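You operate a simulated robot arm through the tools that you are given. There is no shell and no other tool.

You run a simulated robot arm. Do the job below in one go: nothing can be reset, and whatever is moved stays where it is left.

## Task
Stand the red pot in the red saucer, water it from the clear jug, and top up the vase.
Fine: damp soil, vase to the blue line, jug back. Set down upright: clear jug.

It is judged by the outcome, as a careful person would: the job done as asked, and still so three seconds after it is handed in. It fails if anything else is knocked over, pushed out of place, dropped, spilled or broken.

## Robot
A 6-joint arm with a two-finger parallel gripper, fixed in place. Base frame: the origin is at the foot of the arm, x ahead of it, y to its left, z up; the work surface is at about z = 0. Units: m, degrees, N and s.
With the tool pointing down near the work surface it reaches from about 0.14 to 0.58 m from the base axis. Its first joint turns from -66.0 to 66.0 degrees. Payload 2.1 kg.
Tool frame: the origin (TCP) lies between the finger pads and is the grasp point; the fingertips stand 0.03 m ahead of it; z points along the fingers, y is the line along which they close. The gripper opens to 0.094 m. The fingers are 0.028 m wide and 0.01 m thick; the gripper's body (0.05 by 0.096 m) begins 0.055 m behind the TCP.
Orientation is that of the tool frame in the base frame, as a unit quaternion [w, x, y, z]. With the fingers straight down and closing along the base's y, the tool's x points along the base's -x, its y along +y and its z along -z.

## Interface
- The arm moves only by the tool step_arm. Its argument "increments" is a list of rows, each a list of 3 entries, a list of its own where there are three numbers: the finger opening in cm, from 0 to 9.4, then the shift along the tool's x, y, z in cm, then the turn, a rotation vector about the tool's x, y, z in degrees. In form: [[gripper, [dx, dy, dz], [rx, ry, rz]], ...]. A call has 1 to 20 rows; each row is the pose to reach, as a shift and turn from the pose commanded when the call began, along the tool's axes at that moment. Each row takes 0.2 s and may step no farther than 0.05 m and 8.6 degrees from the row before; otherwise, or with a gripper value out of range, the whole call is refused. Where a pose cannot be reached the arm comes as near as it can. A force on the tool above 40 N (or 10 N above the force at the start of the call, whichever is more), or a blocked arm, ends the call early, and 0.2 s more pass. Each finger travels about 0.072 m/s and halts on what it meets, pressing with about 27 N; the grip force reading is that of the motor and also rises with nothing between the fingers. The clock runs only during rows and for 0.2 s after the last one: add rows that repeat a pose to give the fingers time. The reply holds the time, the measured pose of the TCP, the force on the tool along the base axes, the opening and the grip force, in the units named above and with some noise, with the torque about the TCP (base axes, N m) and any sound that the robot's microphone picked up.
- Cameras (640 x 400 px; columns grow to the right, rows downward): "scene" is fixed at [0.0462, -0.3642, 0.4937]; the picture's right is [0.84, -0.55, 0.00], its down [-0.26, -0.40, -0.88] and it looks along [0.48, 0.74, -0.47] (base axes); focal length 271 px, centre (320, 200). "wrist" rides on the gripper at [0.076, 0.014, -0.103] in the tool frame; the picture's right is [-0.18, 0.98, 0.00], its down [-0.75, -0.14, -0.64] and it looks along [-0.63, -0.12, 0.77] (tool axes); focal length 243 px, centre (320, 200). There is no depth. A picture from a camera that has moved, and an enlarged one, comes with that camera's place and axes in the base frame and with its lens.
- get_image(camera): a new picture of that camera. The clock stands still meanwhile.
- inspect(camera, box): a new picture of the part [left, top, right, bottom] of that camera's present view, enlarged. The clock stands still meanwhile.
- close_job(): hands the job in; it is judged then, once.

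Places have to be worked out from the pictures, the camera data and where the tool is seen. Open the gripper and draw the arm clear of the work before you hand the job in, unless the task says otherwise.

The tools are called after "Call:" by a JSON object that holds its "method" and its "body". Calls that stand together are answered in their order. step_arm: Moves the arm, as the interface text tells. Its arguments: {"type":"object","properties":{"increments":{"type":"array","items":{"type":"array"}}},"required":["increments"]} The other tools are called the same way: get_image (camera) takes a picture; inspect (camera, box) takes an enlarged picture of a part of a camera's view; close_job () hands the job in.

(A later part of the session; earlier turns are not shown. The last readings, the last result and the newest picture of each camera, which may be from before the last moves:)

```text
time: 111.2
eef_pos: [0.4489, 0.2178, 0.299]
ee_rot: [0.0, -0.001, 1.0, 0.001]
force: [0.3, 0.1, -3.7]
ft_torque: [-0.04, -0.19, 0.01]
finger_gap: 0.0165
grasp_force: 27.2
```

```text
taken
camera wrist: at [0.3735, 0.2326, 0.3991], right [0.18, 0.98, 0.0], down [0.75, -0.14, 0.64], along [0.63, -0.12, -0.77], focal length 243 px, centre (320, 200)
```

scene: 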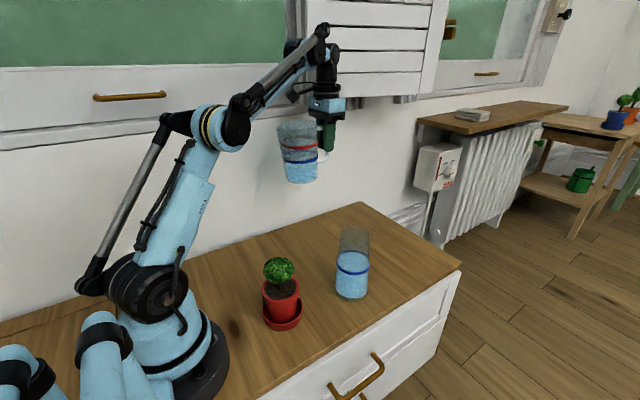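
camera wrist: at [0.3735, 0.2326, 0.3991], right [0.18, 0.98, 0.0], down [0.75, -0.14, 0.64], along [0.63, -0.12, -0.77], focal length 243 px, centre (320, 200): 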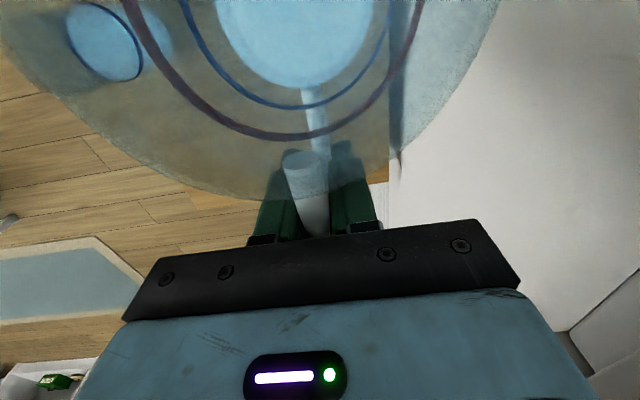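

I'm above the original spot. The wrist view differs slightly from when I lifted it, so I zoom in to check whether the jug has pivoted a little in the grip.

Call:
{"method": "inspect", "body": {"camera": "scene", "box": [260, 90, 350, 200]}}

Call:
{"method": "inspect", "body": {"camera": "wrist", "box": [200, 60, 440, 240]}}

```text
3.64 times, centred on (305, 145) of scene
camera zoom: at [0.0462, -0.3642, 0.4937], right [0.84, -0.55, 0.0], down [-0.26, -0.4, -0.88], along [0.48, 0.74, -0.47], focal length 985 px, centre (374, 400)
```

zoom: 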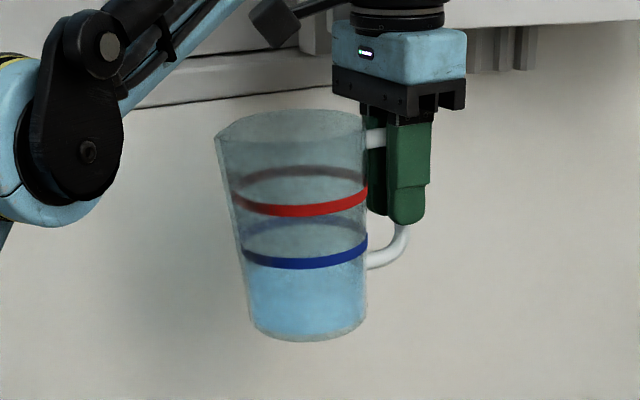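

```text
2.22 times, centred on (320, 150) of wrist
camera zoom: at [0.3735, 0.2326, 0.3991], right [0.18, 0.98, 0.0], down [0.75, -0.14, 0.64], along [0.63, -0.12, -0.77], focal length 539 px, centre (320, 311)
```

zoom: 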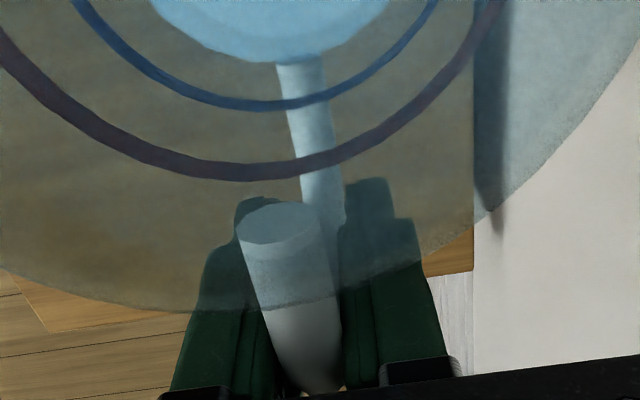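

I zoom further to judge any lean by comparing the level water surface with the jug's blue ring.

Call:
{"method": "inspect", "body": {"camera": "scene", "box": [284, 140, 322, 185]}}

Call:
{"method": "inspect", "body": {"camera": "scene", "box": [272, 112, 326, 150]}}

```text
8.89 times, centred on (303, 162) of scene
camera zoom: at [0.0462, -0.3642, 0.4937], right [0.84, -0.55, 0.0], down [-0.26, -0.4, -0.88], along [0.48, 0.74, -0.47], focal length 2409 px, centre (471, 533)
```

zoom: 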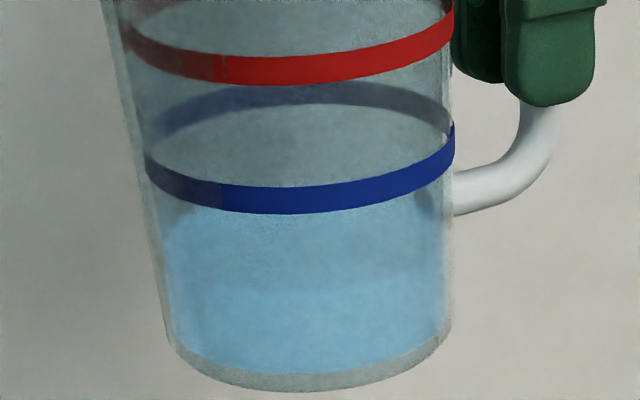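

```text
10.53 times, centred on (299, 131) of scene
camera zoom: at [0.0462, -0.3642, 0.4937], right [0.84, -0.55, 0.0], down [-0.26, -0.4, -0.88], along [0.48, 0.74, -0.47], focal length 2852 px, centre (541, 926)
```

zoom: 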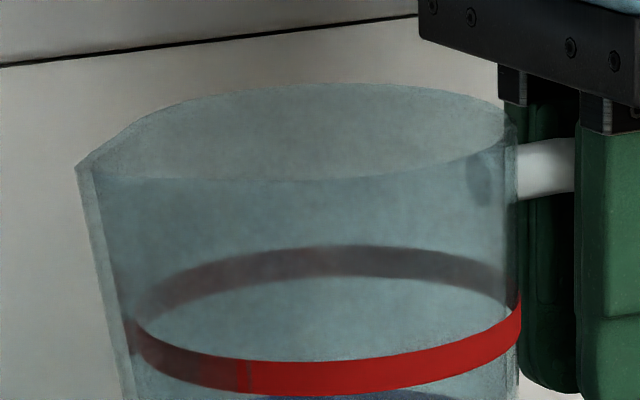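

Any lean is only about a degree, so it will settle flat. I lower it over its original spot to 1 cm above the table.

Call:
{"method": "step_arm", "body": {"increments": [[0.2, [0, 0, 1], [0, 0, 0]], [0.2, [0, 0, 3], [0, 0, 0]], [0.2, [0, 0, 5.5], [0, 0, 0]], [0.2, [0, 0, 8], [0, 0, 0]], [0.2, [0, 0, 10.5], [0, 0, 0]], [0.2, [0, 0, 13], [0, 0, 0]], [0.2, [0, 0, 15.5], [0, 0, 0]], [0.2, [0, 0, 17.5], [0, 0, 0]], [0.2, [0, 0, 19], [0, 0, 0]], [0.2, [0, 0, 19.8], [0, 0, 0]], [0.2, [0, 0, 20], [0, 0, 0]], [0.2, [0, 0, 20], [0, 0, 0]]]}}

Call:
{"method": "inspect", "body": {"camera": "scene", "box": [270, 160, 350, 260]}}

Call:
{"method": "get_image", "body": {"camera": "wrist"}}

```text
time: 113.8
eef_pos: [0.4493, 0.2198, 0.0972]
ee_rot: [0.001, -0.002, 1.0, 0.001]
force: [0.0, 0.0, -2.7]
ft_torque: [0.02, -0.17, -0.04]
finger_gap: 0.0163
grasp_force: 27.1
```

```text
4.00 times, centred on (310, 210) of scene
camera zoom: at [0.0462, -0.3642, 0.4937], right [0.84, -0.55, 0.0], down [-0.26, -0.4, -0.88], along [0.48, 0.74, -0.47], focal length 1084 px, centre (360, 160)
```

zoom: 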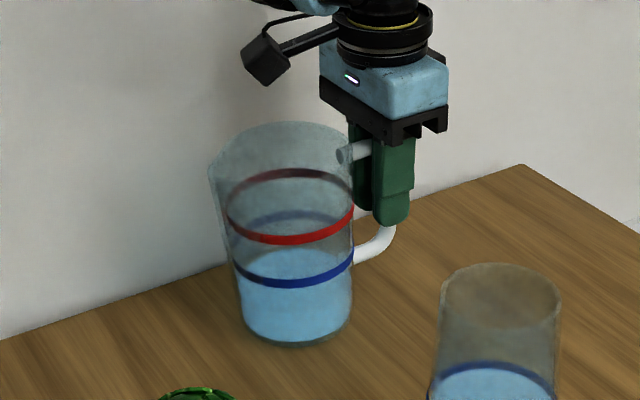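

```text
taken
camera wrist: at [0.3743, 0.2332, 0.199], right [0.18, 0.98, 0.0], down [0.75, -0.14, 0.64], along [0.63, -0.12, -0.77], focal length 243 px, centre (320, 200)
```

wrist: 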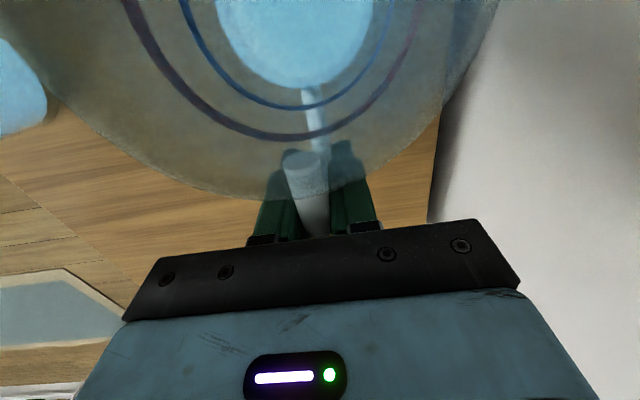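

The jug hangs 2–3 mm lower in the fingers than at first. I lower 5 mm, then go in 1 mm steps, watching for contact.

Call:
{"method": "step_arm", "body": {"increments": [[0.2, [0, 0, 0.25], [0, 0, 0]], [0.2, [0, 0, 0.5], [0, 0, 0]], [0.2, [0, 0, 0.5], [0, 0, 0]]]}}

Call:
{"method": "step_arm", "body": {"increments": [[0.2, [0, 0, 0.1], [0, 0, 0]], [0.2, [0, 0, 0.1], [0, 0, 0]]]}}

Call:
{"method": "step_arm", "body": {"increments": [[0.2, [0, 0, 0.1], [0, 0, 0]], [0.2, [0, 0, 0.1], [0, 0, 0]]]}}

```text
time: 114.6
eef_pos: [0.4511, 0.2184, 0.0934]
ee_rot: [0.001, -0.001, 1.0, 0.001]
force: [5.3, 1.1, 10.9]
ft_torque: [0.02, 0.98, -0.03]
finger_gap: 0.0163
grasp_force: 26.8
```

```text
time: 115.2
eef_pos: [0.4494, 0.2179, 0.091]
ee_rot: [0.001, -0.001, 1.0, 0.001]
force: [3.9, -0.1, 9.8]
ft_torque: [-0.01, 0.82, -0.01]
finger_gap: 0.0164
grasp_force: 27.3
```

```text
time: 115.8
eef_pos: [0.4488, 0.2188, 0.0909]
ee_rot: [0.001, -0.001, 1.0, 0.001]
force: [3.8, 0.2, 8.6]
ft_torque: [0.04, 0.82, -0.03]
finger_gap: 0.0162
grasp_force: 27.0
```

The jug has touched down, with contact force of about 10 N upward and relaxing. I look before releasing.

Call:
{"method": "inspect", "body": {"camera": "scene", "box": [270, 160, 350, 260]}}

Call:
{"method": "inspect", "body": {"camera": "scene", "box": [278, 216, 332, 250]}}

Call:
{"method": "get_image", "body": {"camera": "wrist"}}

```text
4.00 times, centred on (310, 210) of scene
camera zoom: at [0.0461, -0.3643, 0.4937], right [0.84, -0.55, 0.0], down [-0.26, -0.4, -0.88], along [0.48, 0.74, -0.47], focal length 1084 px, centre (360, 160)
```

zoom: 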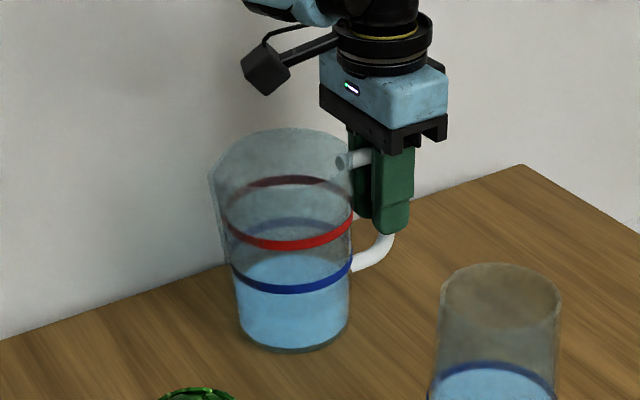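

```text
11.76 times, centred on (305, 233) of scene
camera zoom: at [0.0461, -0.3643, 0.4937], right [0.84, -0.55, 0.0], down [-0.26, -0.4, -0.88], along [0.48, 0.74, -0.47], focal length 3188 px, centre (496, -188)
```

zoom: 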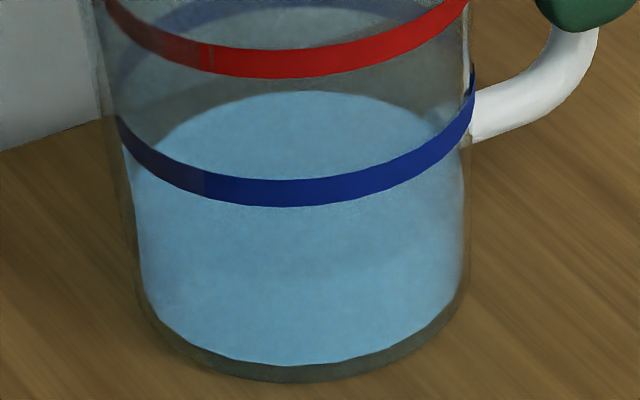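

```text
taken
camera wrist: at [0.3738, 0.2328, 0.1923], right [0.18, 0.98, 0.0], down [0.75, -0.14, 0.64], along [0.63, -0.12, -0.77], focal length 243 px, centre (320, 200)
```

wrist: 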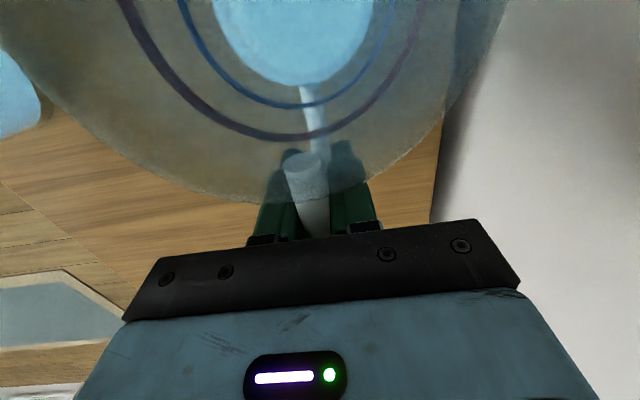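

The jug's base is back within about 2 mm of its original place and it stands level. I relieve the press by 1 mm, then open the fingers gently.

Call:
{"method": "step_arm", "body": {"increments": [[0.2, [0, 0, -0.1], [0, 0, 0]], [0.2, [0, 0, -0.1], [0, 0, 0]]]}}

Call:
{"method": "step_arm", "body": {"increments": [[1.7, [0, 0, 0], [0, 0, 0]], [2.0, [0, 0, 0], [0, 0, 0]], [2.6, [0, 0, 0], [0, 0, 0]], [3.6, [0, 0, 0], [0, 0, 0]], [5.0, [0, 0, 0], [0, 0, 0]], [6.0, [0, 0, 0], [0, 0, 0]], [6.0, [0, 0, 0], [0, 0, 0]]]}}

Call:
{"method": "inspect", "body": {"camera": "scene", "box": [270, 160, 350, 260]}}

Call:
{"method": "get_image", "body": {"camera": "wrist"}}

```text
time: 116.4
eef_pos: [0.4487, 0.2193, 0.0913]
ee_rot: [0.002, -0.001, 1.0, 0.002]
force: [-0.9, 0.4, -2.3]
ft_torque: [0.0, -0.22, 0.01]
finger_gap: 0.0163
grasp_force: 26.8
```

```text
time: 118.0
eef_pos: [0.4474, 0.219, 0.0929]
ee_rot: [0.001, -0.001, 1.0, 0.001]
force: [0.3, -0.1, 0.2]
ft_torque: [0.0, 0.03, -0.01]
finger_gap: 0.0602
grasp_force: 0.1
```

```text
4.00 times, centred on (310, 210) of scene
camera zoom: at [0.0462, -0.3642, 0.4937], right [0.84, -0.55, 0.0], down [-0.26, -0.4, -0.88], along [0.48, 0.74, -0.47], focal length 1084 px, centre (360, 160)
```

zoom: 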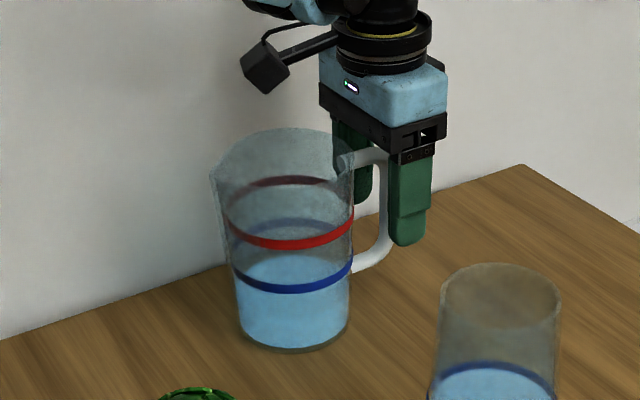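

```text
taken
camera wrist: at [0.3735, 0.2331, 0.1935], right [0.18, 0.98, 0.0], down [0.75, -0.14, 0.64], along [0.63, -0.12, -0.77], focal length 243 px, centre (320, 200)
```

wrist: 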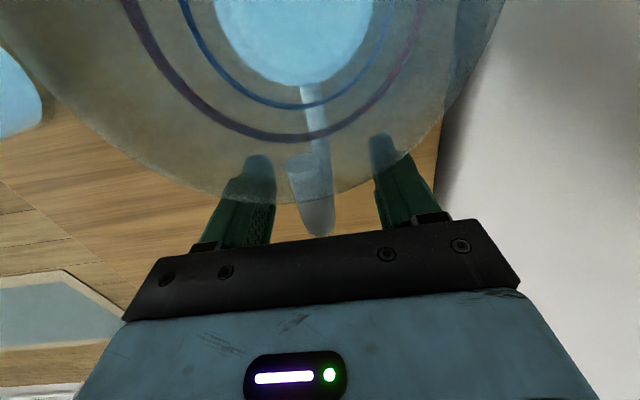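

The jug stands upright and the fingers are clear of the handle on both sides. I rise straight up, then draw the arm well clear.

Call:
{"method": "step_arm", "body": {"increments": [[6.0, [0, 0, -1], [0, 0, 0]], [6.0, [0, 0, -3], [0, 0, 0]], [6.0, [0, 0, -6], [0, 0, 0]], [6.0, [0, 0, -10], [0, 0, 0]], [7.0, [0, 0, -14], [0, 0, 0]], [8.0, [0, 0, -18], [0, 0, 0]], [9.4, [0, 0, -22], [0, 0, 0]], [9.4, [0, 0, -26], [0, 0, 0]], [9.4, [0, 0, -28], [0, 0, 0]], [9.4, [0, 0, -28], [0, 0, 0]]]}}

Call:
{"method": "step_arm", "body": {"increments": [[9.4, [4, -1.5, -1], [0, 0, 0]], [9.4, [8, -3, -2], [0, 0, 0]], [9.4, [12, -5, -3], [0, 0, 0]], [9.4, [15, -7, -3.5], [0, 0, 0]], [9.4, [15, -7, -3.5], [0, 0, 0]]]}}

Call:
{"method": "get_image", "body": {"camera": "scene"}}

Call:
{"method": "get_image", "body": {"camera": "wrist"}}

Call:
{"method": "inspect", "body": {"camera": "scene", "box": [200, 170, 400, 350]}}

Call:
{"method": "inspect", "body": {"camera": "scene", "box": [275, 185, 335, 255]}}

Call:
{"method": "inspect", "body": {"camera": "scene", "box": [332, 244, 374, 280]}}

```text
time: 119.8
eef_pos: [0.4392, 0.2162, 0.3237]
ee_rot: [0.0, -0.001, 1.0, -0.003]
force: [-2.5, -0.1, -16.2]
ft_torque: [-0.94, 0.06, 0.14]
finger_gap: 0.094
grasp_force: 0.1
out of reach, approached as far as the arm can: row 8
stopped in row 8: the force on the tool passed its limit at 61 N (the readings are from after the stop); the commanded pose is now the measured one
```

```text
time: 121.0
eef_pos: [0.2879, 0.1481, 0.3588]
ee_rot: [0.001, 0.0, 1.0, -0.002]
force: [-0.6, 0.2, -0.5]
ft_torque: [0.0, -0.04, 0.0]
finger_gap: 0.0939
grasp_force: 0.1
```

```text
taken
```

scene: 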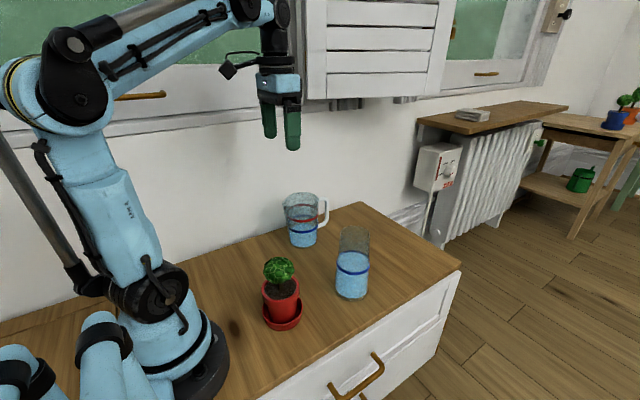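

```text
taken
camera wrist: at [0.2118, 0.1618, 0.4601], right [0.18, 0.98, 0.0], down [0.75, -0.14, 0.64], along [0.63, -0.12, -0.77], focal length 243 px, centre (320, 200)
```

wrist: 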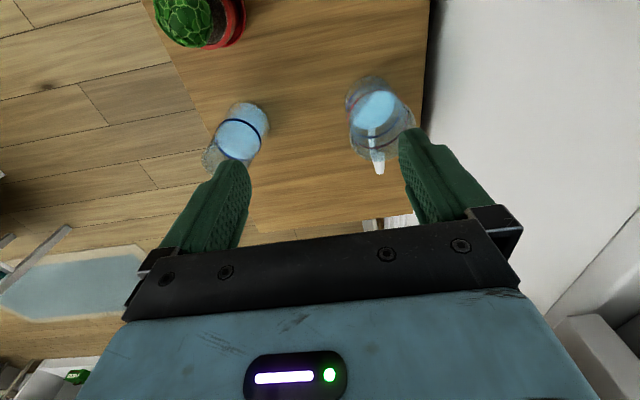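

```text
2.22 times, centred on (300, 260) of scene
camera zoom: at [0.0461, -0.3642, 0.4937], right [0.84, -0.55, 0.0], down [-0.26, -0.4, -0.88], along [0.48, 0.74, -0.47], focal length 602 px, centre (364, 67)
```

zoom: 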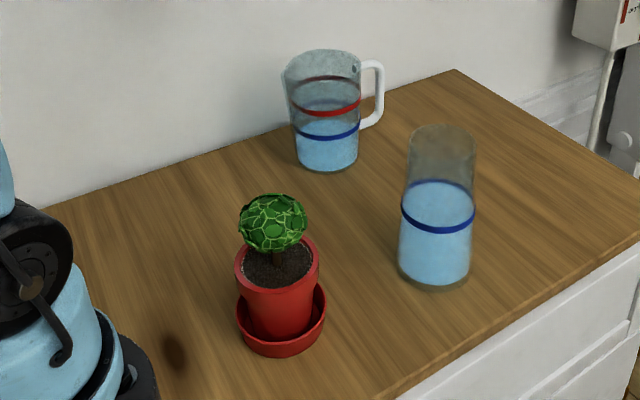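

```text
5.71 times, centred on (305, 220) of scene
camera zoom: at [0.0461, -0.3642, 0.4937], right [0.84, -0.55, 0.0], down [-0.26, -0.4, -0.88], along [0.48, 0.74, -0.47], focal length 1548 px, centre (406, 86)
```

zoom: 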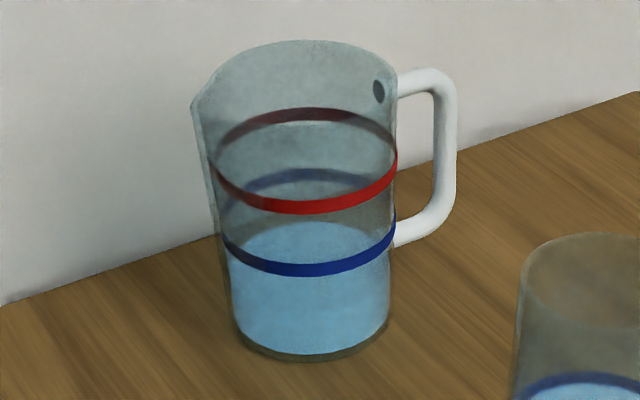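

```text
11.11 times, centred on (353, 262) of scene
camera zoom: at [0.0461, -0.3642, 0.4937], right [0.84, -0.55, 0.0], down [-0.26, -0.4, -0.88], along [0.48, 0.74, -0.47], focal length 3011 px, centre (-47, -489)
```

zoom: 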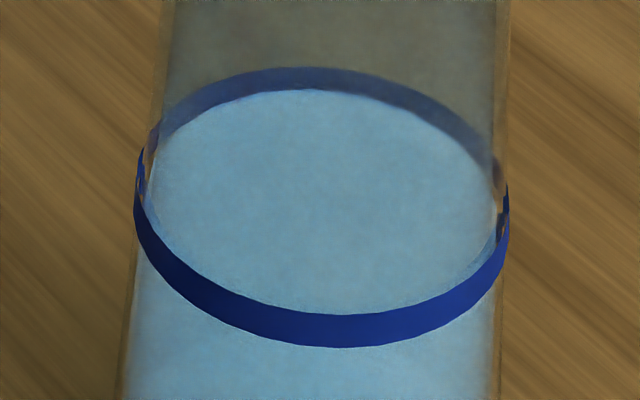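

The jug, vase and pot all look right. However, the rise ended with a 61 N contact, so the wrist may have bumped the shutter on the wall. I look at that area closely.

Call:
{"method": "inspect", "body": {"camera": "scene", "box": [280, 0, 480, 120]}}

Call:
{"method": "inspect", "body": {"camera": "scene", "box": [400, 0, 480, 110]}}

```text
3.20 times, centred on (380, 60) of scene
camera zoom: at [0.0461, -0.3642, 0.4937], right [0.84, -0.55, 0.0], down [-0.26, -0.4, -0.88], along [0.48, 0.74, -0.47], focal length 867 px, centre (128, 648)
```

zoom: 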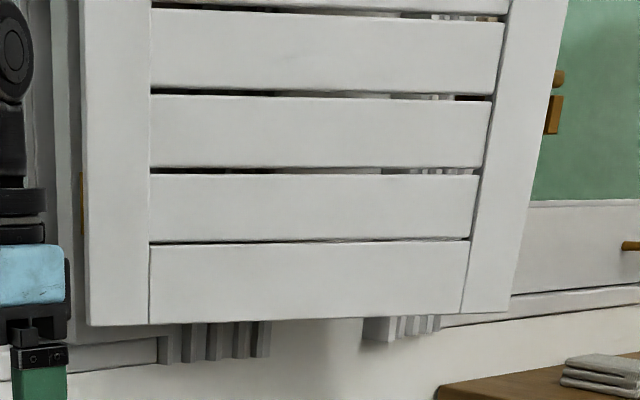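

```text
3.64 times, centred on (440, 55) of scene
camera zoom: at [0.0461, -0.3642, 0.4937], right [0.84, -0.55, 0.0], down [-0.26, -0.4, -0.88], along [0.48, 0.74, -0.47], focal length 985 px, centre (-116, 727)
```

zoom: 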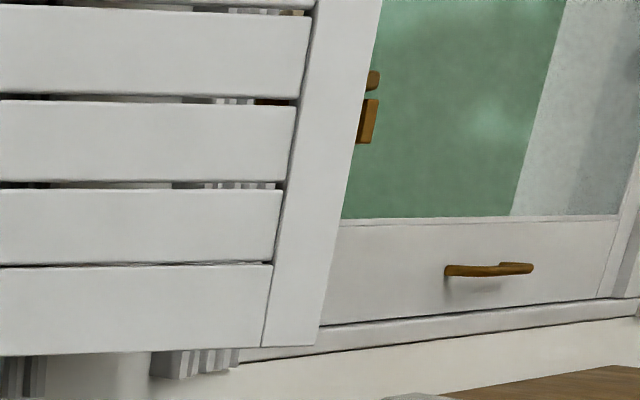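

The shutter's free edge now covers part of the brass clasp that was fully visible at the start, so the bump has swung it outward a few degrees. I should put it back. First I close the gripper and tilt the wrist camera up for a second view of the shutter.

Call:
{"method": "step_arm", "body": {"increments": [[7, [0, 0, 0], [0, -8, 0]], [5, [0, 0, 0], [0, -16, 0]], [3, [0, 0, 0], [0, -24, 0]], [1, [0, 0, 0], [0, -32, 0]], [0, [0, 0, 0], [0, -40, 0]], [0, [0, 0, 0], [0, -45, 0]], [0, [0, 0, 0], [0, -45, 0]]]}}

Call:
{"method": "get_image", "body": {"camera": "wrist"}}

Call:
{"method": "get_image", "body": {"camera": "scene"}}

```text
time: 122.6
eef_pos: [0.2891, 0.1463, 0.3585]
ee_rot: [0.384, -0.001, 0.923, -0.001]
force: [0.1, 0.0, -0.8]
ft_torque: [0.01, 0.0, 0.0]
finger_gap: 0.0001
grasp_force: 27.3
```

```text
taken
camera wrist: at [0.1644, 0.1609, 0.3765], right [0.13, 0.98, 0.13], down [0.08, -0.14, 0.99], along [0.99, -0.12, -0.09], focal length 243 px, centre (320, 200)
```

wrist: 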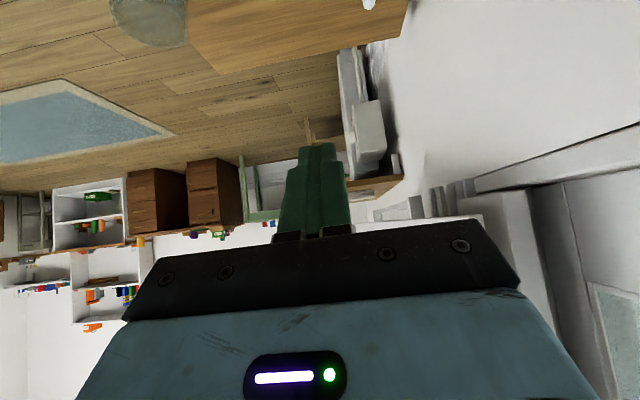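

```text
taken
```

scene: 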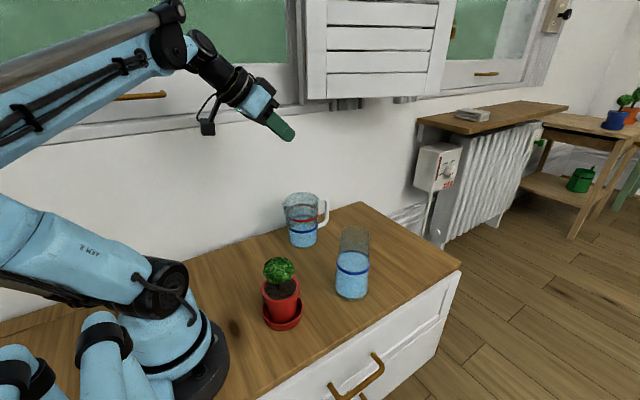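

I enlarge the right part of this view, where the shutter and window are (the picture is upside down).

Call:
{"method": "inspect", "body": {"camera": "wrist", "box": [350, 120, 640, 300]}}

Call:
{"method": "inspect", "body": {"camera": "scene", "box": [290, 0, 480, 120]}}

```text
2.21 times, centred on (495, 210) of wrist
camera zoom: at [0.1644, 0.1609, 0.3765], right [0.13, 0.98, 0.13], down [0.08, -0.14, 0.99], along [0.99, -0.12, -0.09], focal length 535 px, centre (-66, 178)
```

zoom: 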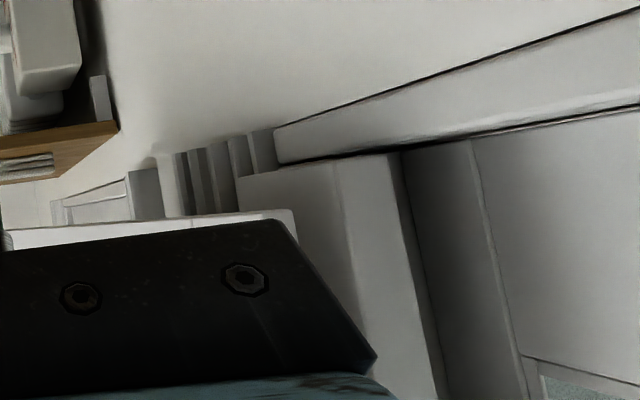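

```text
3.33 times, centred on (385, 60) of scene
camera zoom: at [0.0462, -0.3642, 0.4937], right [0.84, -0.55, 0.0], down [-0.26, -0.4, -0.88], along [0.48, 0.74, -0.47], focal length 903 px, centre (103, 667)
```

zoom: 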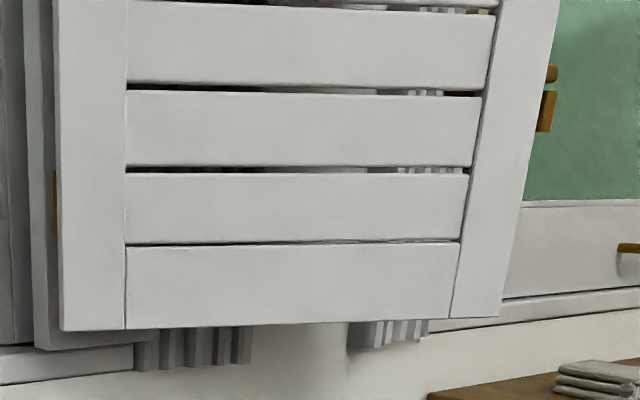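

The shutter now stands about 17–19° off the wall, and my estimate from the clasp is that it was 5–6° less before. I will nudge its front face back gently with closed fingertips. First I orient the tool horizontally toward it.

Call:
{"method": "step_arm", "body": {"increments": [[0, [0, 0, 0], [0, 8, 0]], [0, [0, 0, 0], [0, 16, 0]], [0, [0, 0, 0], [0, 24, 0]], [0, [0, 0, 0], [0, 32, 0]], [0, [0, 0, 0], [0, 40, 0]], [0, [0, 0, 0], [0, 45, 0]], [0, [0, 0, 0], [0, 45, 0]]]}}

Call:
{"method": "step_arm", "body": {"increments": [[0, [0, 0, 0], [0, 0, -8]], [0, [0, 0, 0], [0, 0, -16]], [0, [0, 0, 0], [0, 0, -24]], [0, [0, 0, 0], [0, 0, -32]], [0, [0, 0, 0], [0, 0, -40]], [0, [0, 0, 0], [0, 0, -48]], [0, [0, 0, 0], [0, 0, -56]], [0, [0, 0, 0], [0, 0, -60]], [0, [0, 0, 0], [0, 0, -60]]]}}

Call:
{"method": "step_arm", "body": {"increments": [[0, [0, 0, 0], [0, -8, 0]], [0, [0, 0, 0], [0, -16, 0]], [0, [0, 0, 0], [0, -24, 0]], [0, [0, 0, 0], [0, -32, 0]], [0, [0, 0, 0], [0, -40, 0]], [0, [0, 0, 0], [0, -48, 0]], [0, [0, 0, 0], [0, -56, 0]], [0, [0, 0, 0], [0, -64, 0]], [0, [0, 0, 0], [0, -72, 0]], [0, [0, 0, 0], [0, -80, 0]], [0, [0, 0, 0], [0, -85, 0]], [0, [0, 0, 0], [0, -85, 0]]]}}

Call:
{"method": "get_image", "body": {"camera": "scene"}}

Call:
{"method": "get_image", "body": {"camera": "wrist"}}

```text
time: 124.2
eef_pos: [0.2901, 0.1462, 0.3589]
ee_rot: [0.0, 0.001, 1.0, -0.002]
force: [-0.3, 0.8, -0.6]
ft_torque: [0.02, -0.01, 0.0]
finger_gap: 0.0
grasp_force: 26.7
```

```text
time: 126.2
eef_pos: [0.289, 0.1459, 0.3597]
ee_rot: [0.0, -0.501, 0.866, -0.002]
force: [-0.1, 0.2, 0.2]
ft_torque: [0.03, -0.02, 0.03]
finger_gap: 0.0002
grasp_force: 26.9
```

```text
time: 128.8
eef_pos: [0.2899, 0.1459, 0.359]
ee_rot: [0.585, -0.37, 0.639, 0.336]
force: [0.2, -0.5, -0.2]
ft_torque: [-0.01, 0.01, 0.01]
finger_gap: 0.0
grasp_force: 27.8
```

```text
taken
```

scene: 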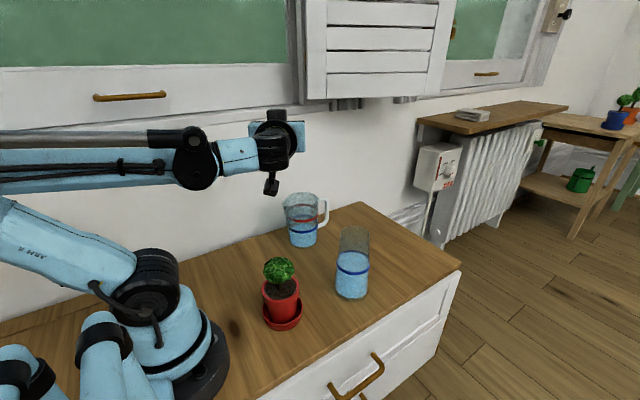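

```text
taken
camera wrist: at [0.224, 0.059, 0.2909], right [-0.84, 0.51, 0.18], down [-0.17, -0.57, 0.81], along [0.51, 0.65, 0.56], focal length 243 px, centre (320, 200)
```

wrist: 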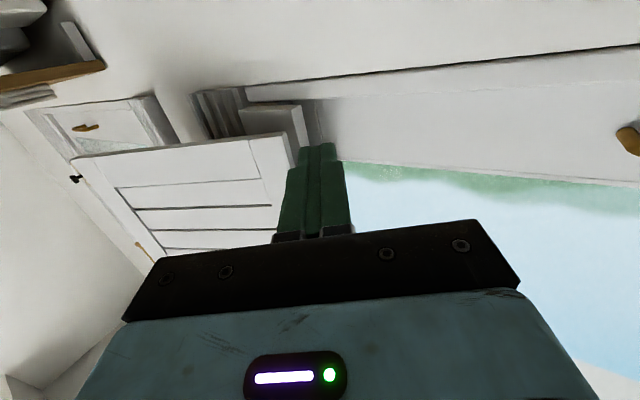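

From here I can see the shutter's lower edge, running from about (0.435, 0.284) to (0.786, 0.149) at z = 0.385. I bring the closed fingertips to about 3–4 cm in front of its bottom slat, without touching.

Call:
{"method": "step_arm", "body": {"increments": [[0, [-1.2, -3.1, 2.3], [0, 0, 0]], [0, [-2.4, -6.2, 4.7], [0, 0, 0]], [0, [-3.6, -9.4, 7.0], [0, 0, 0]], [0, [-4.8, -12.5, 9.4], [0, 0, 0]], [0, [-6.0, -15.6, 11.7], [0, 0, 0]], [0, [-7.15, -18.7, 14.0], [0, 0, 0]], [0, [-7.15, -18.7, 14.0], [0, 0, 0]]]}}

Call:
{"method": "get_image", "body": {"camera": "scene"}}

Call:
{"method": "get_image", "body": {"camera": "wrist"}}

```text
time: 130.4
eef_pos: [0.5234, 0.179, 0.4205]
ee_rot: [0.585, -0.37, 0.638, 0.336]
force: [0.5, 0.0, -0.1]
ft_torque: [0.01, 0.02, 0.01]
finger_gap: 0.0001
grasp_force: 26.8
```

```text
taken
```

scene: 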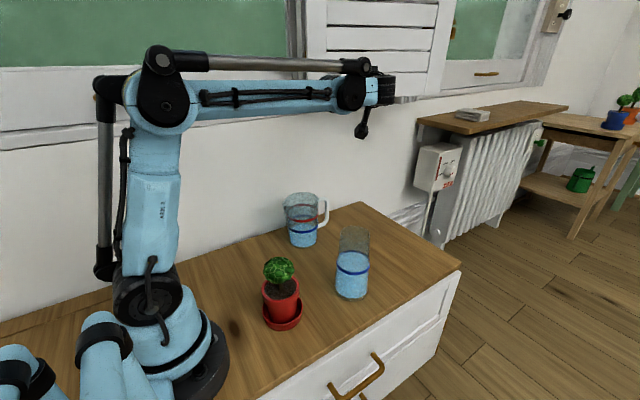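

```text
taken
camera wrist: at [0.4569, 0.0909, 0.3525], right [-0.84, 0.51, 0.18], down [-0.17, -0.56, 0.81], along [0.51, 0.65, 0.56], focal length 243 px, centre (320, 200)
```

wrist: 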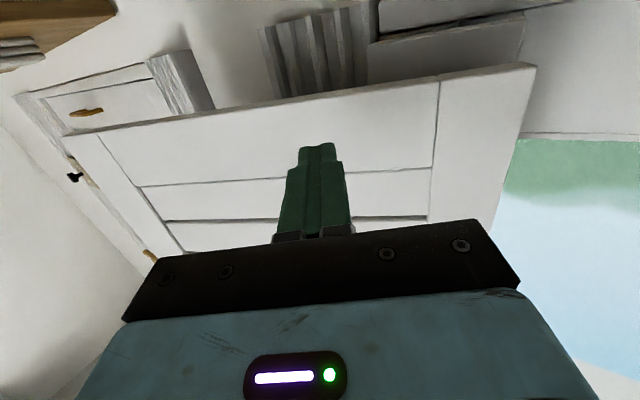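

The fingertips are in front of the bottom slat and the shutter stays in view. I advance slowly along the tool axis, watching the force for contact.

Call:
{"method": "step_arm", "body": {"increments": [[0, [0, 0, 0.5], [0, 0, 0]], [0, [0, 0, 1.0], [0, 0, 0]], [0, [0, 0, 1.0], [0, 0, 0]]]}}

Call:
{"method": "step_arm", "body": {"increments": [[0, [0, 0, 0.3], [0, 0, 0]], [0, [0, 0, 0.6], [0, 0, 0]], [0, [0, 0, 0.6], [0, 0, 0]]]}}

Call:
{"method": "get_image", "body": {"camera": "wrist"}}

Call:
{"method": "inspect", "body": {"camera": "scene", "box": [290, 0, 480, 120]}}

```text
time: 131.2
eef_pos: [0.528, 0.1876, 0.4176]
ee_rot: [0.585, -0.37, 0.638, 0.337]
force: [0.2, -0.6, 0.2]
ft_torque: [0.01, -0.03, -0.01]
finger_gap: 0.0001
grasp_force: 26.9
```

```text
time: 132.0
eef_pos: [0.5311, 0.193, 0.4156]
ee_rot: [0.585, -0.37, 0.638, 0.337]
force: [0.3, 0.2, 0.2]
ft_torque: [0.01, -0.02, 0.01]
finger_gap: 0.0
grasp_force: 27.6
```

```text
taken
camera wrist: at [0.466, 0.1055, 0.349], right [-0.84, 0.51, 0.18], down [-0.17, -0.56, 0.81], along [0.51, 0.65, 0.56], focal length 243 px, centre (320, 200)
```

wrist: 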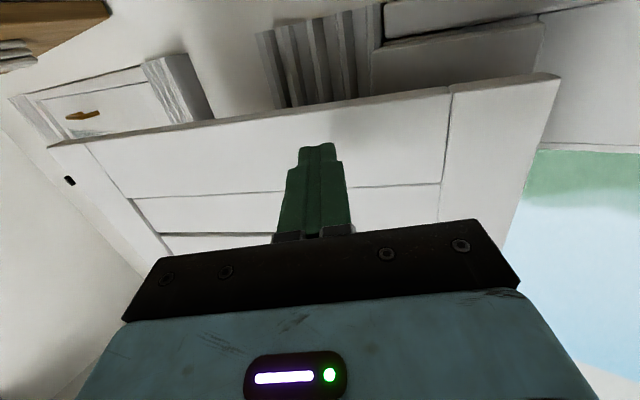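

```text
3.33 times, centred on (385, 60) of scene
camera zoom: at [0.0462, -0.3642, 0.4937], right [0.84, -0.55, 0.0], down [-0.26, -0.4, -0.88], along [0.48, 0.74, -0.47], focal length 903 px, centre (103, 667)
```

zoom: 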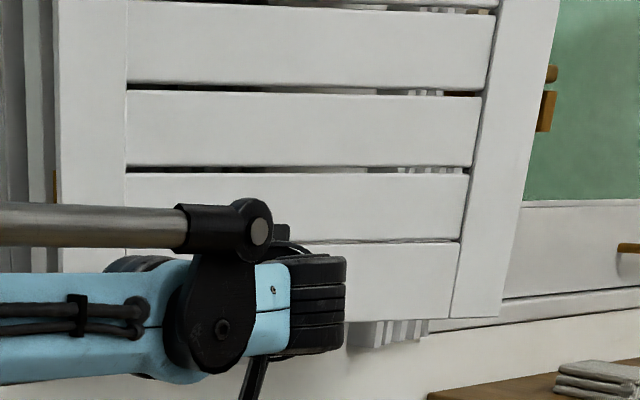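

No contact yet. I continue in 3–5 mm steps.

Call:
{"method": "step_arm", "body": {"increments": [[0, [0, 0, 0.3], [0, 0, 0]], [0, [0, 0, 0.6], [0, 0, 0]], [0, [0, 0, 0.6], [0, 0, 0]]]}}

Call:
{"method": "step_arm", "body": {"increments": [[0, [0, 0, 0.3], [0, 0, 0]], [0, [0, 0, 0.5], [0, 0, 0]], [0, [0, 0, 0.5], [0, 0, 0]]]}}

Call:
{"method": "inspect", "body": {"camera": "scene", "box": [290, 0, 480, 120]}}

Call:
{"method": "get_image", "body": {"camera": "wrist"}}

```text
time: 132.8
eef_pos: [0.534, 0.1982, 0.4167]
ee_rot: [0.584, -0.371, 0.638, 0.337]
force: [0.3, -0.6, 0.1]
ft_torque: [0.0, 0.01, -0.01]
finger_gap: 0.0
grasp_force: 27.0
```

```text
time: 133.6
eef_pos: [0.5373, 0.2013, 0.416]
ee_rot: [0.584, -0.371, 0.638, 0.337]
force: [-0.2, 0.3, -0.5]
ft_torque: [0.01, 0.01, -0.01]
finger_gap: 0.0
grasp_force: 26.7
```

```text
3.33 times, centred on (385, 60) of scene
camera zoom: at [0.0462, -0.3642, 0.4937], right [0.84, -0.55, 0.0], down [-0.26, -0.4, -0.88], along [0.48, 0.74, -0.47], focal length 903 px, centre (103, 667)
```

zoom: 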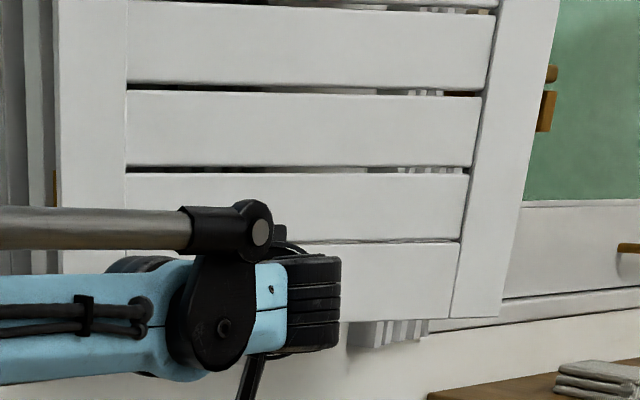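

```text
taken
camera wrist: at [0.4721, 0.1147, 0.3482], right [-0.84, 0.51, 0.18], down [-0.17, -0.56, 0.81], along [0.51, 0.65, 0.56], focal length 243 px, centre (320, 200)
```

wrist: 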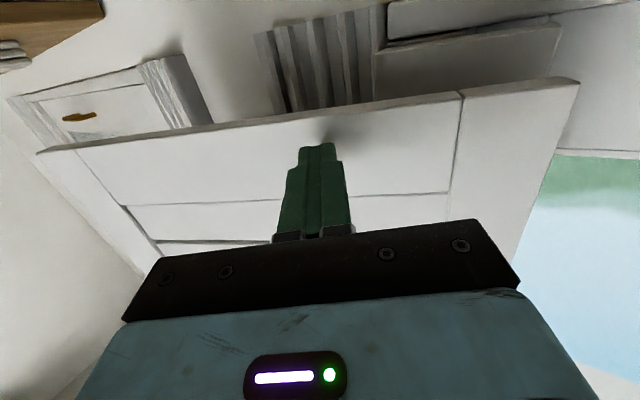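

The tip's shadow is closing on the slat, so contact is near. I continue in small steps.

Call:
{"method": "step_arm", "body": {"increments": [[0, [0, 0, 0.25], [0, 0, 0]], [0, [0, 0, 0.5], [0, 0, 0]], [0, [0, 0, 0.5], [0, 0, 0]]]}}

Call:
{"method": "step_arm", "body": {"increments": [[0, [0, 0, 0.25], [0, 0, 0]], [0, [0, 0, 0.5], [0, 0, 0]], [0, [0, 0, 0.5], [0, 0, 0]]]}}

Call:
{"method": "inspect", "body": {"camera": "scene", "box": [290, 0, 480, 120]}}

Call:
{"method": "get_image", "body": {"camera": "wrist"}}

```text
time: 134.4
eef_pos: [0.5397, 0.2064, 0.4149]
ee_rot: [0.585, -0.37, 0.638, 0.336]
force: [-0.1, -0.4, -0.2]
ft_torque: [-0.06, 0.02, 0.04]
finger_gap: 0.0
grasp_force: 27.2
```

```text
time: 135.2
eef_pos: [0.5436, 0.211, 0.415]
ee_rot: [0.586, -0.369, 0.638, 0.337]
force: [0.5, -0.3, 0.4]
ft_torque: [-0.06, -0.02, -0.01]
finger_gap: 0.0
grasp_force: 26.5
```

```text
3.33 times, centred on (385, 60) of scene
camera zoom: at [0.0462, -0.3642, 0.4937], right [0.84, -0.55, 0.0], down [-0.26, -0.4, -0.88], along [0.48, 0.74, -0.47], focal length 903 px, centre (103, 667)
```

zoom: 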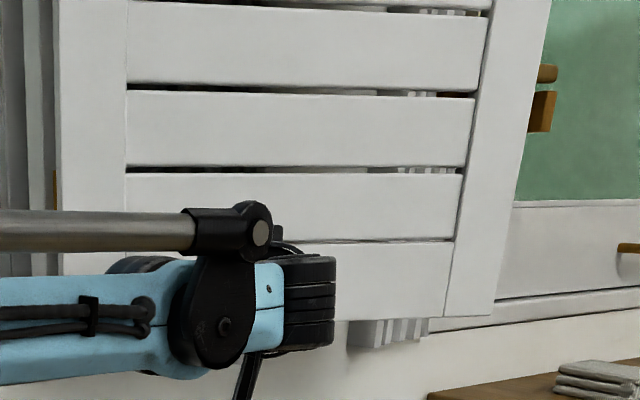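

```text
taken
camera wrist: at [0.4776, 0.1238, 0.3475], right [-0.84, 0.51, 0.18], down [-0.17, -0.56, 0.81], along [0.51, 0.65, 0.56], focal length 243 px, centre (320, 200)
```

wrist: 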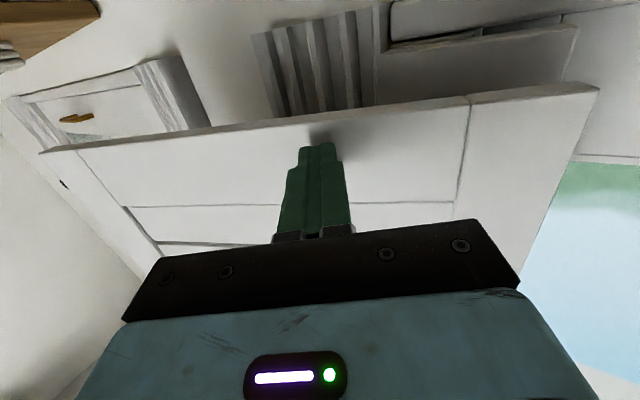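

The shutter moves back easily under a very light touch, and the clasp is reappearing. I keep pushing in 4 mm steps, comparing with the starting picture, where its edge just met the clasp plate at about column 443.

Call:
{"method": "step_arm", "body": {"increments": [[0, [0, 0, 0.2], [0, 0, 0]], [0, [0, 0, 0.4], [0, 0, 0]], [0, [0, 0, 0.6], [0, 0, 0]], [0, [0, 0, 0.6], [0, 0, 0]]]}}

Call:
{"method": "inspect", "body": {"camera": "scene", "box": [290, 0, 480, 120]}}

Call:
{"method": "get_image", "body": {"camera": "scene"}}

```text
time: 136.2
eef_pos: [0.5458, 0.2162, 0.4144]
ee_rot: [0.585, -0.37, 0.639, 0.336]
force: [0.2, 0.1, 0.3]
ft_torque: [0.01, 0.04, -0.01]
finger_gap: 0.0
grasp_force: 27.4
```

```text
3.33 times, centred on (385, 60) of scene
camera zoom: at [0.0462, -0.3642, 0.4937], right [0.84, -0.55, 0.0], down [-0.26, -0.4, -0.88], along [0.48, 0.74, -0.47], focal length 903 px, centre (103, 667)
```

zoom: 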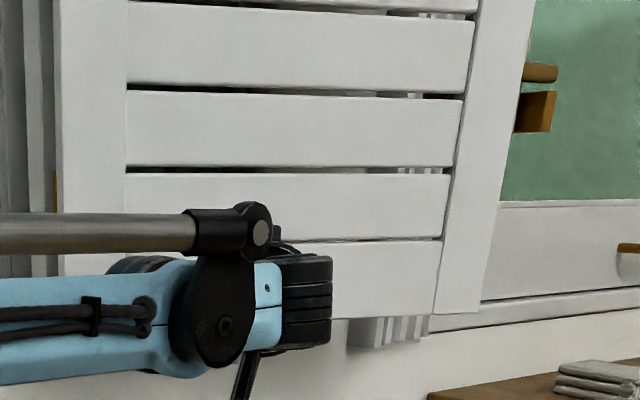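

```text
taken
```

scene: 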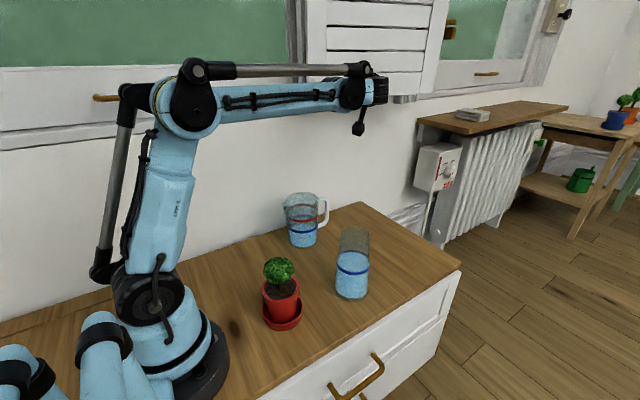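

The clasp is visible again, but by my reading of the first pictures the edge stood at about (443, 0) down to (426, 95), and it is now at (449, 0) to (433, 94). I push about 4 mm more.

Call:
{"method": "step_arm", "body": {"increments": [[0, [0, 0, 0.2], [0, 0, 0]], [0, [0, 0, 0.4], [0, 0, 0]], [0, [0, 0, 0.4], [0, 0, 0]]]}}

Call:
{"method": "get_image", "body": {"camera": "scene"}}

Call:
{"method": "inspect", "body": {"camera": "scene", "box": [290, 0, 480, 120]}}

```text
time: 137.0
eef_pos: [0.5483, 0.2183, 0.4145]
ee_rot: [0.585, -0.37, 0.639, 0.336]
force: [0.0, -1.3, 0.2]
ft_torque: [0.01, -0.02, -0.03]
finger_gap: 0.0
grasp_force: 27.0
```

```text
taken
```

scene: 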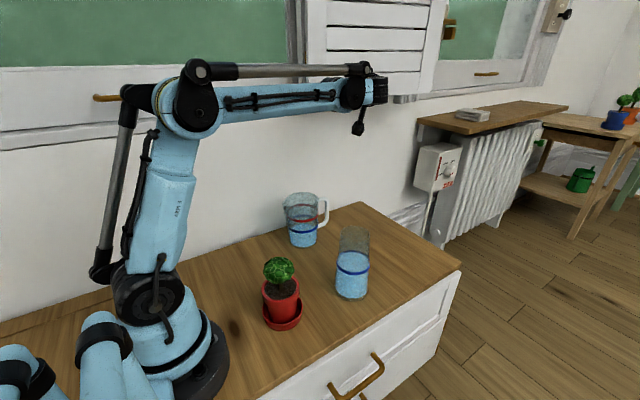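

```text
3.33 times, centred on (385, 60) of scene
camera zoom: at [0.0462, -0.3642, 0.4937], right [0.84, -0.55, 0.0], down [-0.26, -0.4, -0.88], along [0.48, 0.74, -0.47], focal length 903 px, centre (103, 667)
```

zoom: 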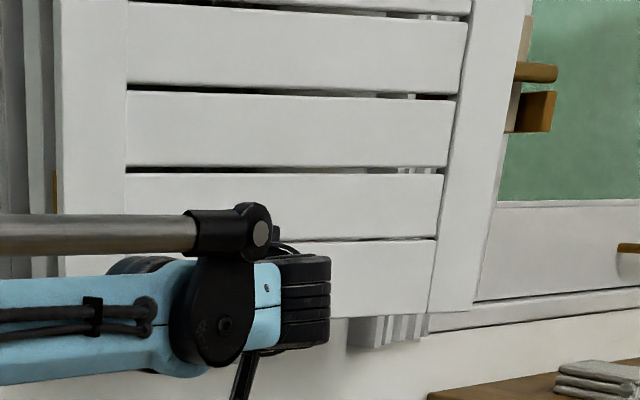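

The edge is now at about (447, 0) to (431, 94), nearly as at the start. One last 3 mm nudge, then I compare again.

Call:
{"method": "step_arm", "body": {"increments": [[0, [0, 0, 0.15], [0, 0, 0]], [0, [0, 0, 0.3], [0, 0, 0]], [0, [0, 0, 0.3], [0, 0, 0]]]}}

Call:
{"method": "get_image", "body": {"camera": "scene"}}

Call:
{"method": "inspect", "body": {"camera": "scene", "box": [290, 0, 480, 120]}}

```text
time: 137.8
eef_pos: [0.5497, 0.2206, 0.4155]
ee_rot: [0.584, -0.371, 0.638, 0.338]
force: [-0.2, 0.2, -0.7]
ft_torque: [-0.03, 0.02, -0.01]
finger_gap: 0.0002
grasp_force: 27.0
```

```text
taken
```

scene: 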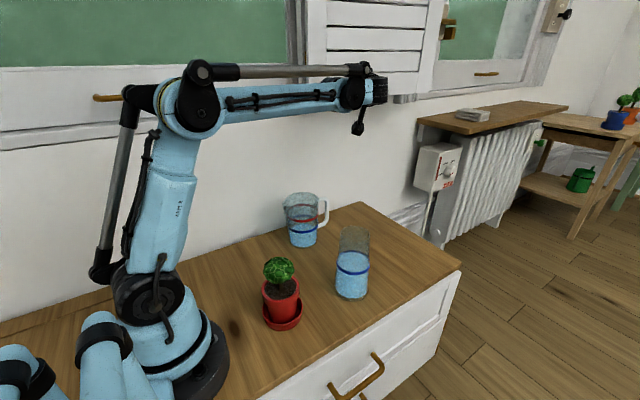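

```text
3.33 times, centred on (385, 60) of scene
camera zoom: at [0.0462, -0.3642, 0.4937], right [0.84, -0.55, 0.0], down [-0.26, -0.4, -0.88], along [0.48, 0.74, -0.47], focal length 903 px, centre (103, 667)
```

zoom: 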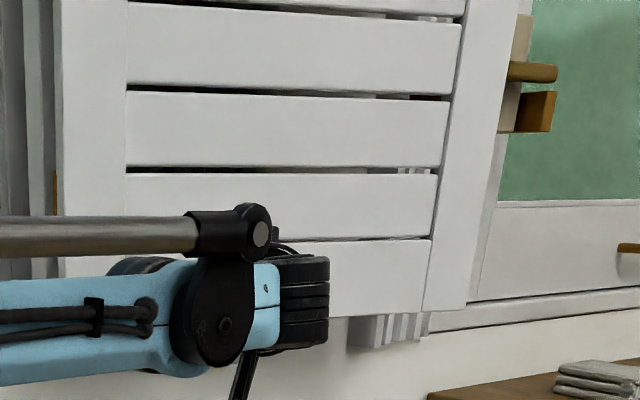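

The edge is at about (444, 0) to (429, 93), matching the starting pictures. I retract straight back from the slat and check that it stays.

Call:
{"method": "step_arm", "body": {"increments": [[0, [0, 0, -1], [0, 0, 0]], [0, [0, 0, -3], [0, 0, 0]], [0, [0, 0, -6], [0, 0, 0]], [0, [0, 0, -9], [0, 0, 0]], [0, [0, 0, -9], [0, 0, 0]]]}}

Call:
{"method": "step_arm", "body": {"increments": [[0, [1.0, 4, -2], [0, 0, 0]], [0, [2.0, 8, -4], [0, 0, 0]], [0, [3.0, 12, -6], [0, 0, 0]], [0, [4.0, 15, -7], [0, 0, 0]], [0, [4.0, 15, -7], [0, 0, 0]]]}}

Call:
{"method": "get_image", "body": {"camera": "scene"}}

Call:
{"method": "inspect", "body": {"camera": "scene", "box": [290, 0, 480, 120]}}

```text
time: 139.0
eef_pos: [0.504, 0.1447, 0.4214]
ee_rot: [0.584, -0.371, 0.638, 0.337]
force: [0.8, -0.6, 0.4]
ft_torque: [-0.01, 0.01, 0.01]
finger_gap: 0.0
grasp_force: 26.9
```

```text
time: 140.2
eef_pos: [0.3388, 0.1568, 0.3898]
ee_rot: [0.584, -0.371, 0.638, 0.338]
force: [1.0, 0.3, 0.0]
ft_torque: [0.01, 0.02, 0.01]
finger_gap: 0.0
grasp_force: 27.1
```

```text
taken
```

scene: 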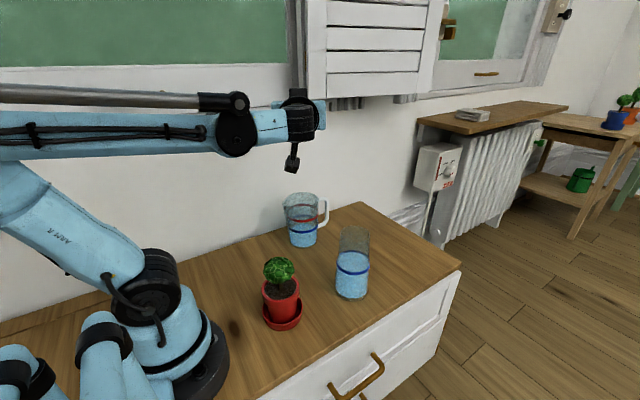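

```text
3.33 times, centred on (385, 60) of scene
camera zoom: at [0.0461, -0.3642, 0.4937], right [0.84, -0.55, 0.0], down [-0.26, -0.4, -0.88], along [0.48, 0.74, -0.47], focal length 903 px, centre (103, 667)
```

zoom: 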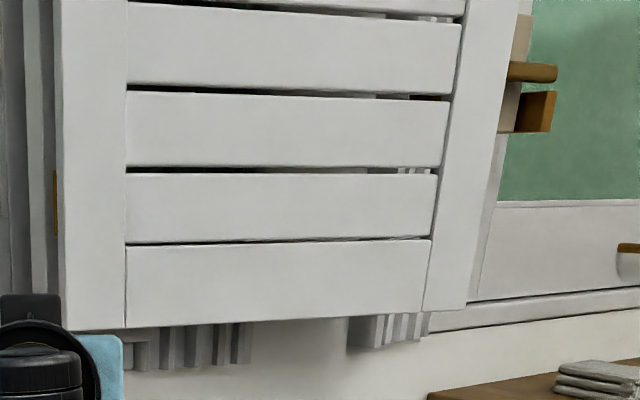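

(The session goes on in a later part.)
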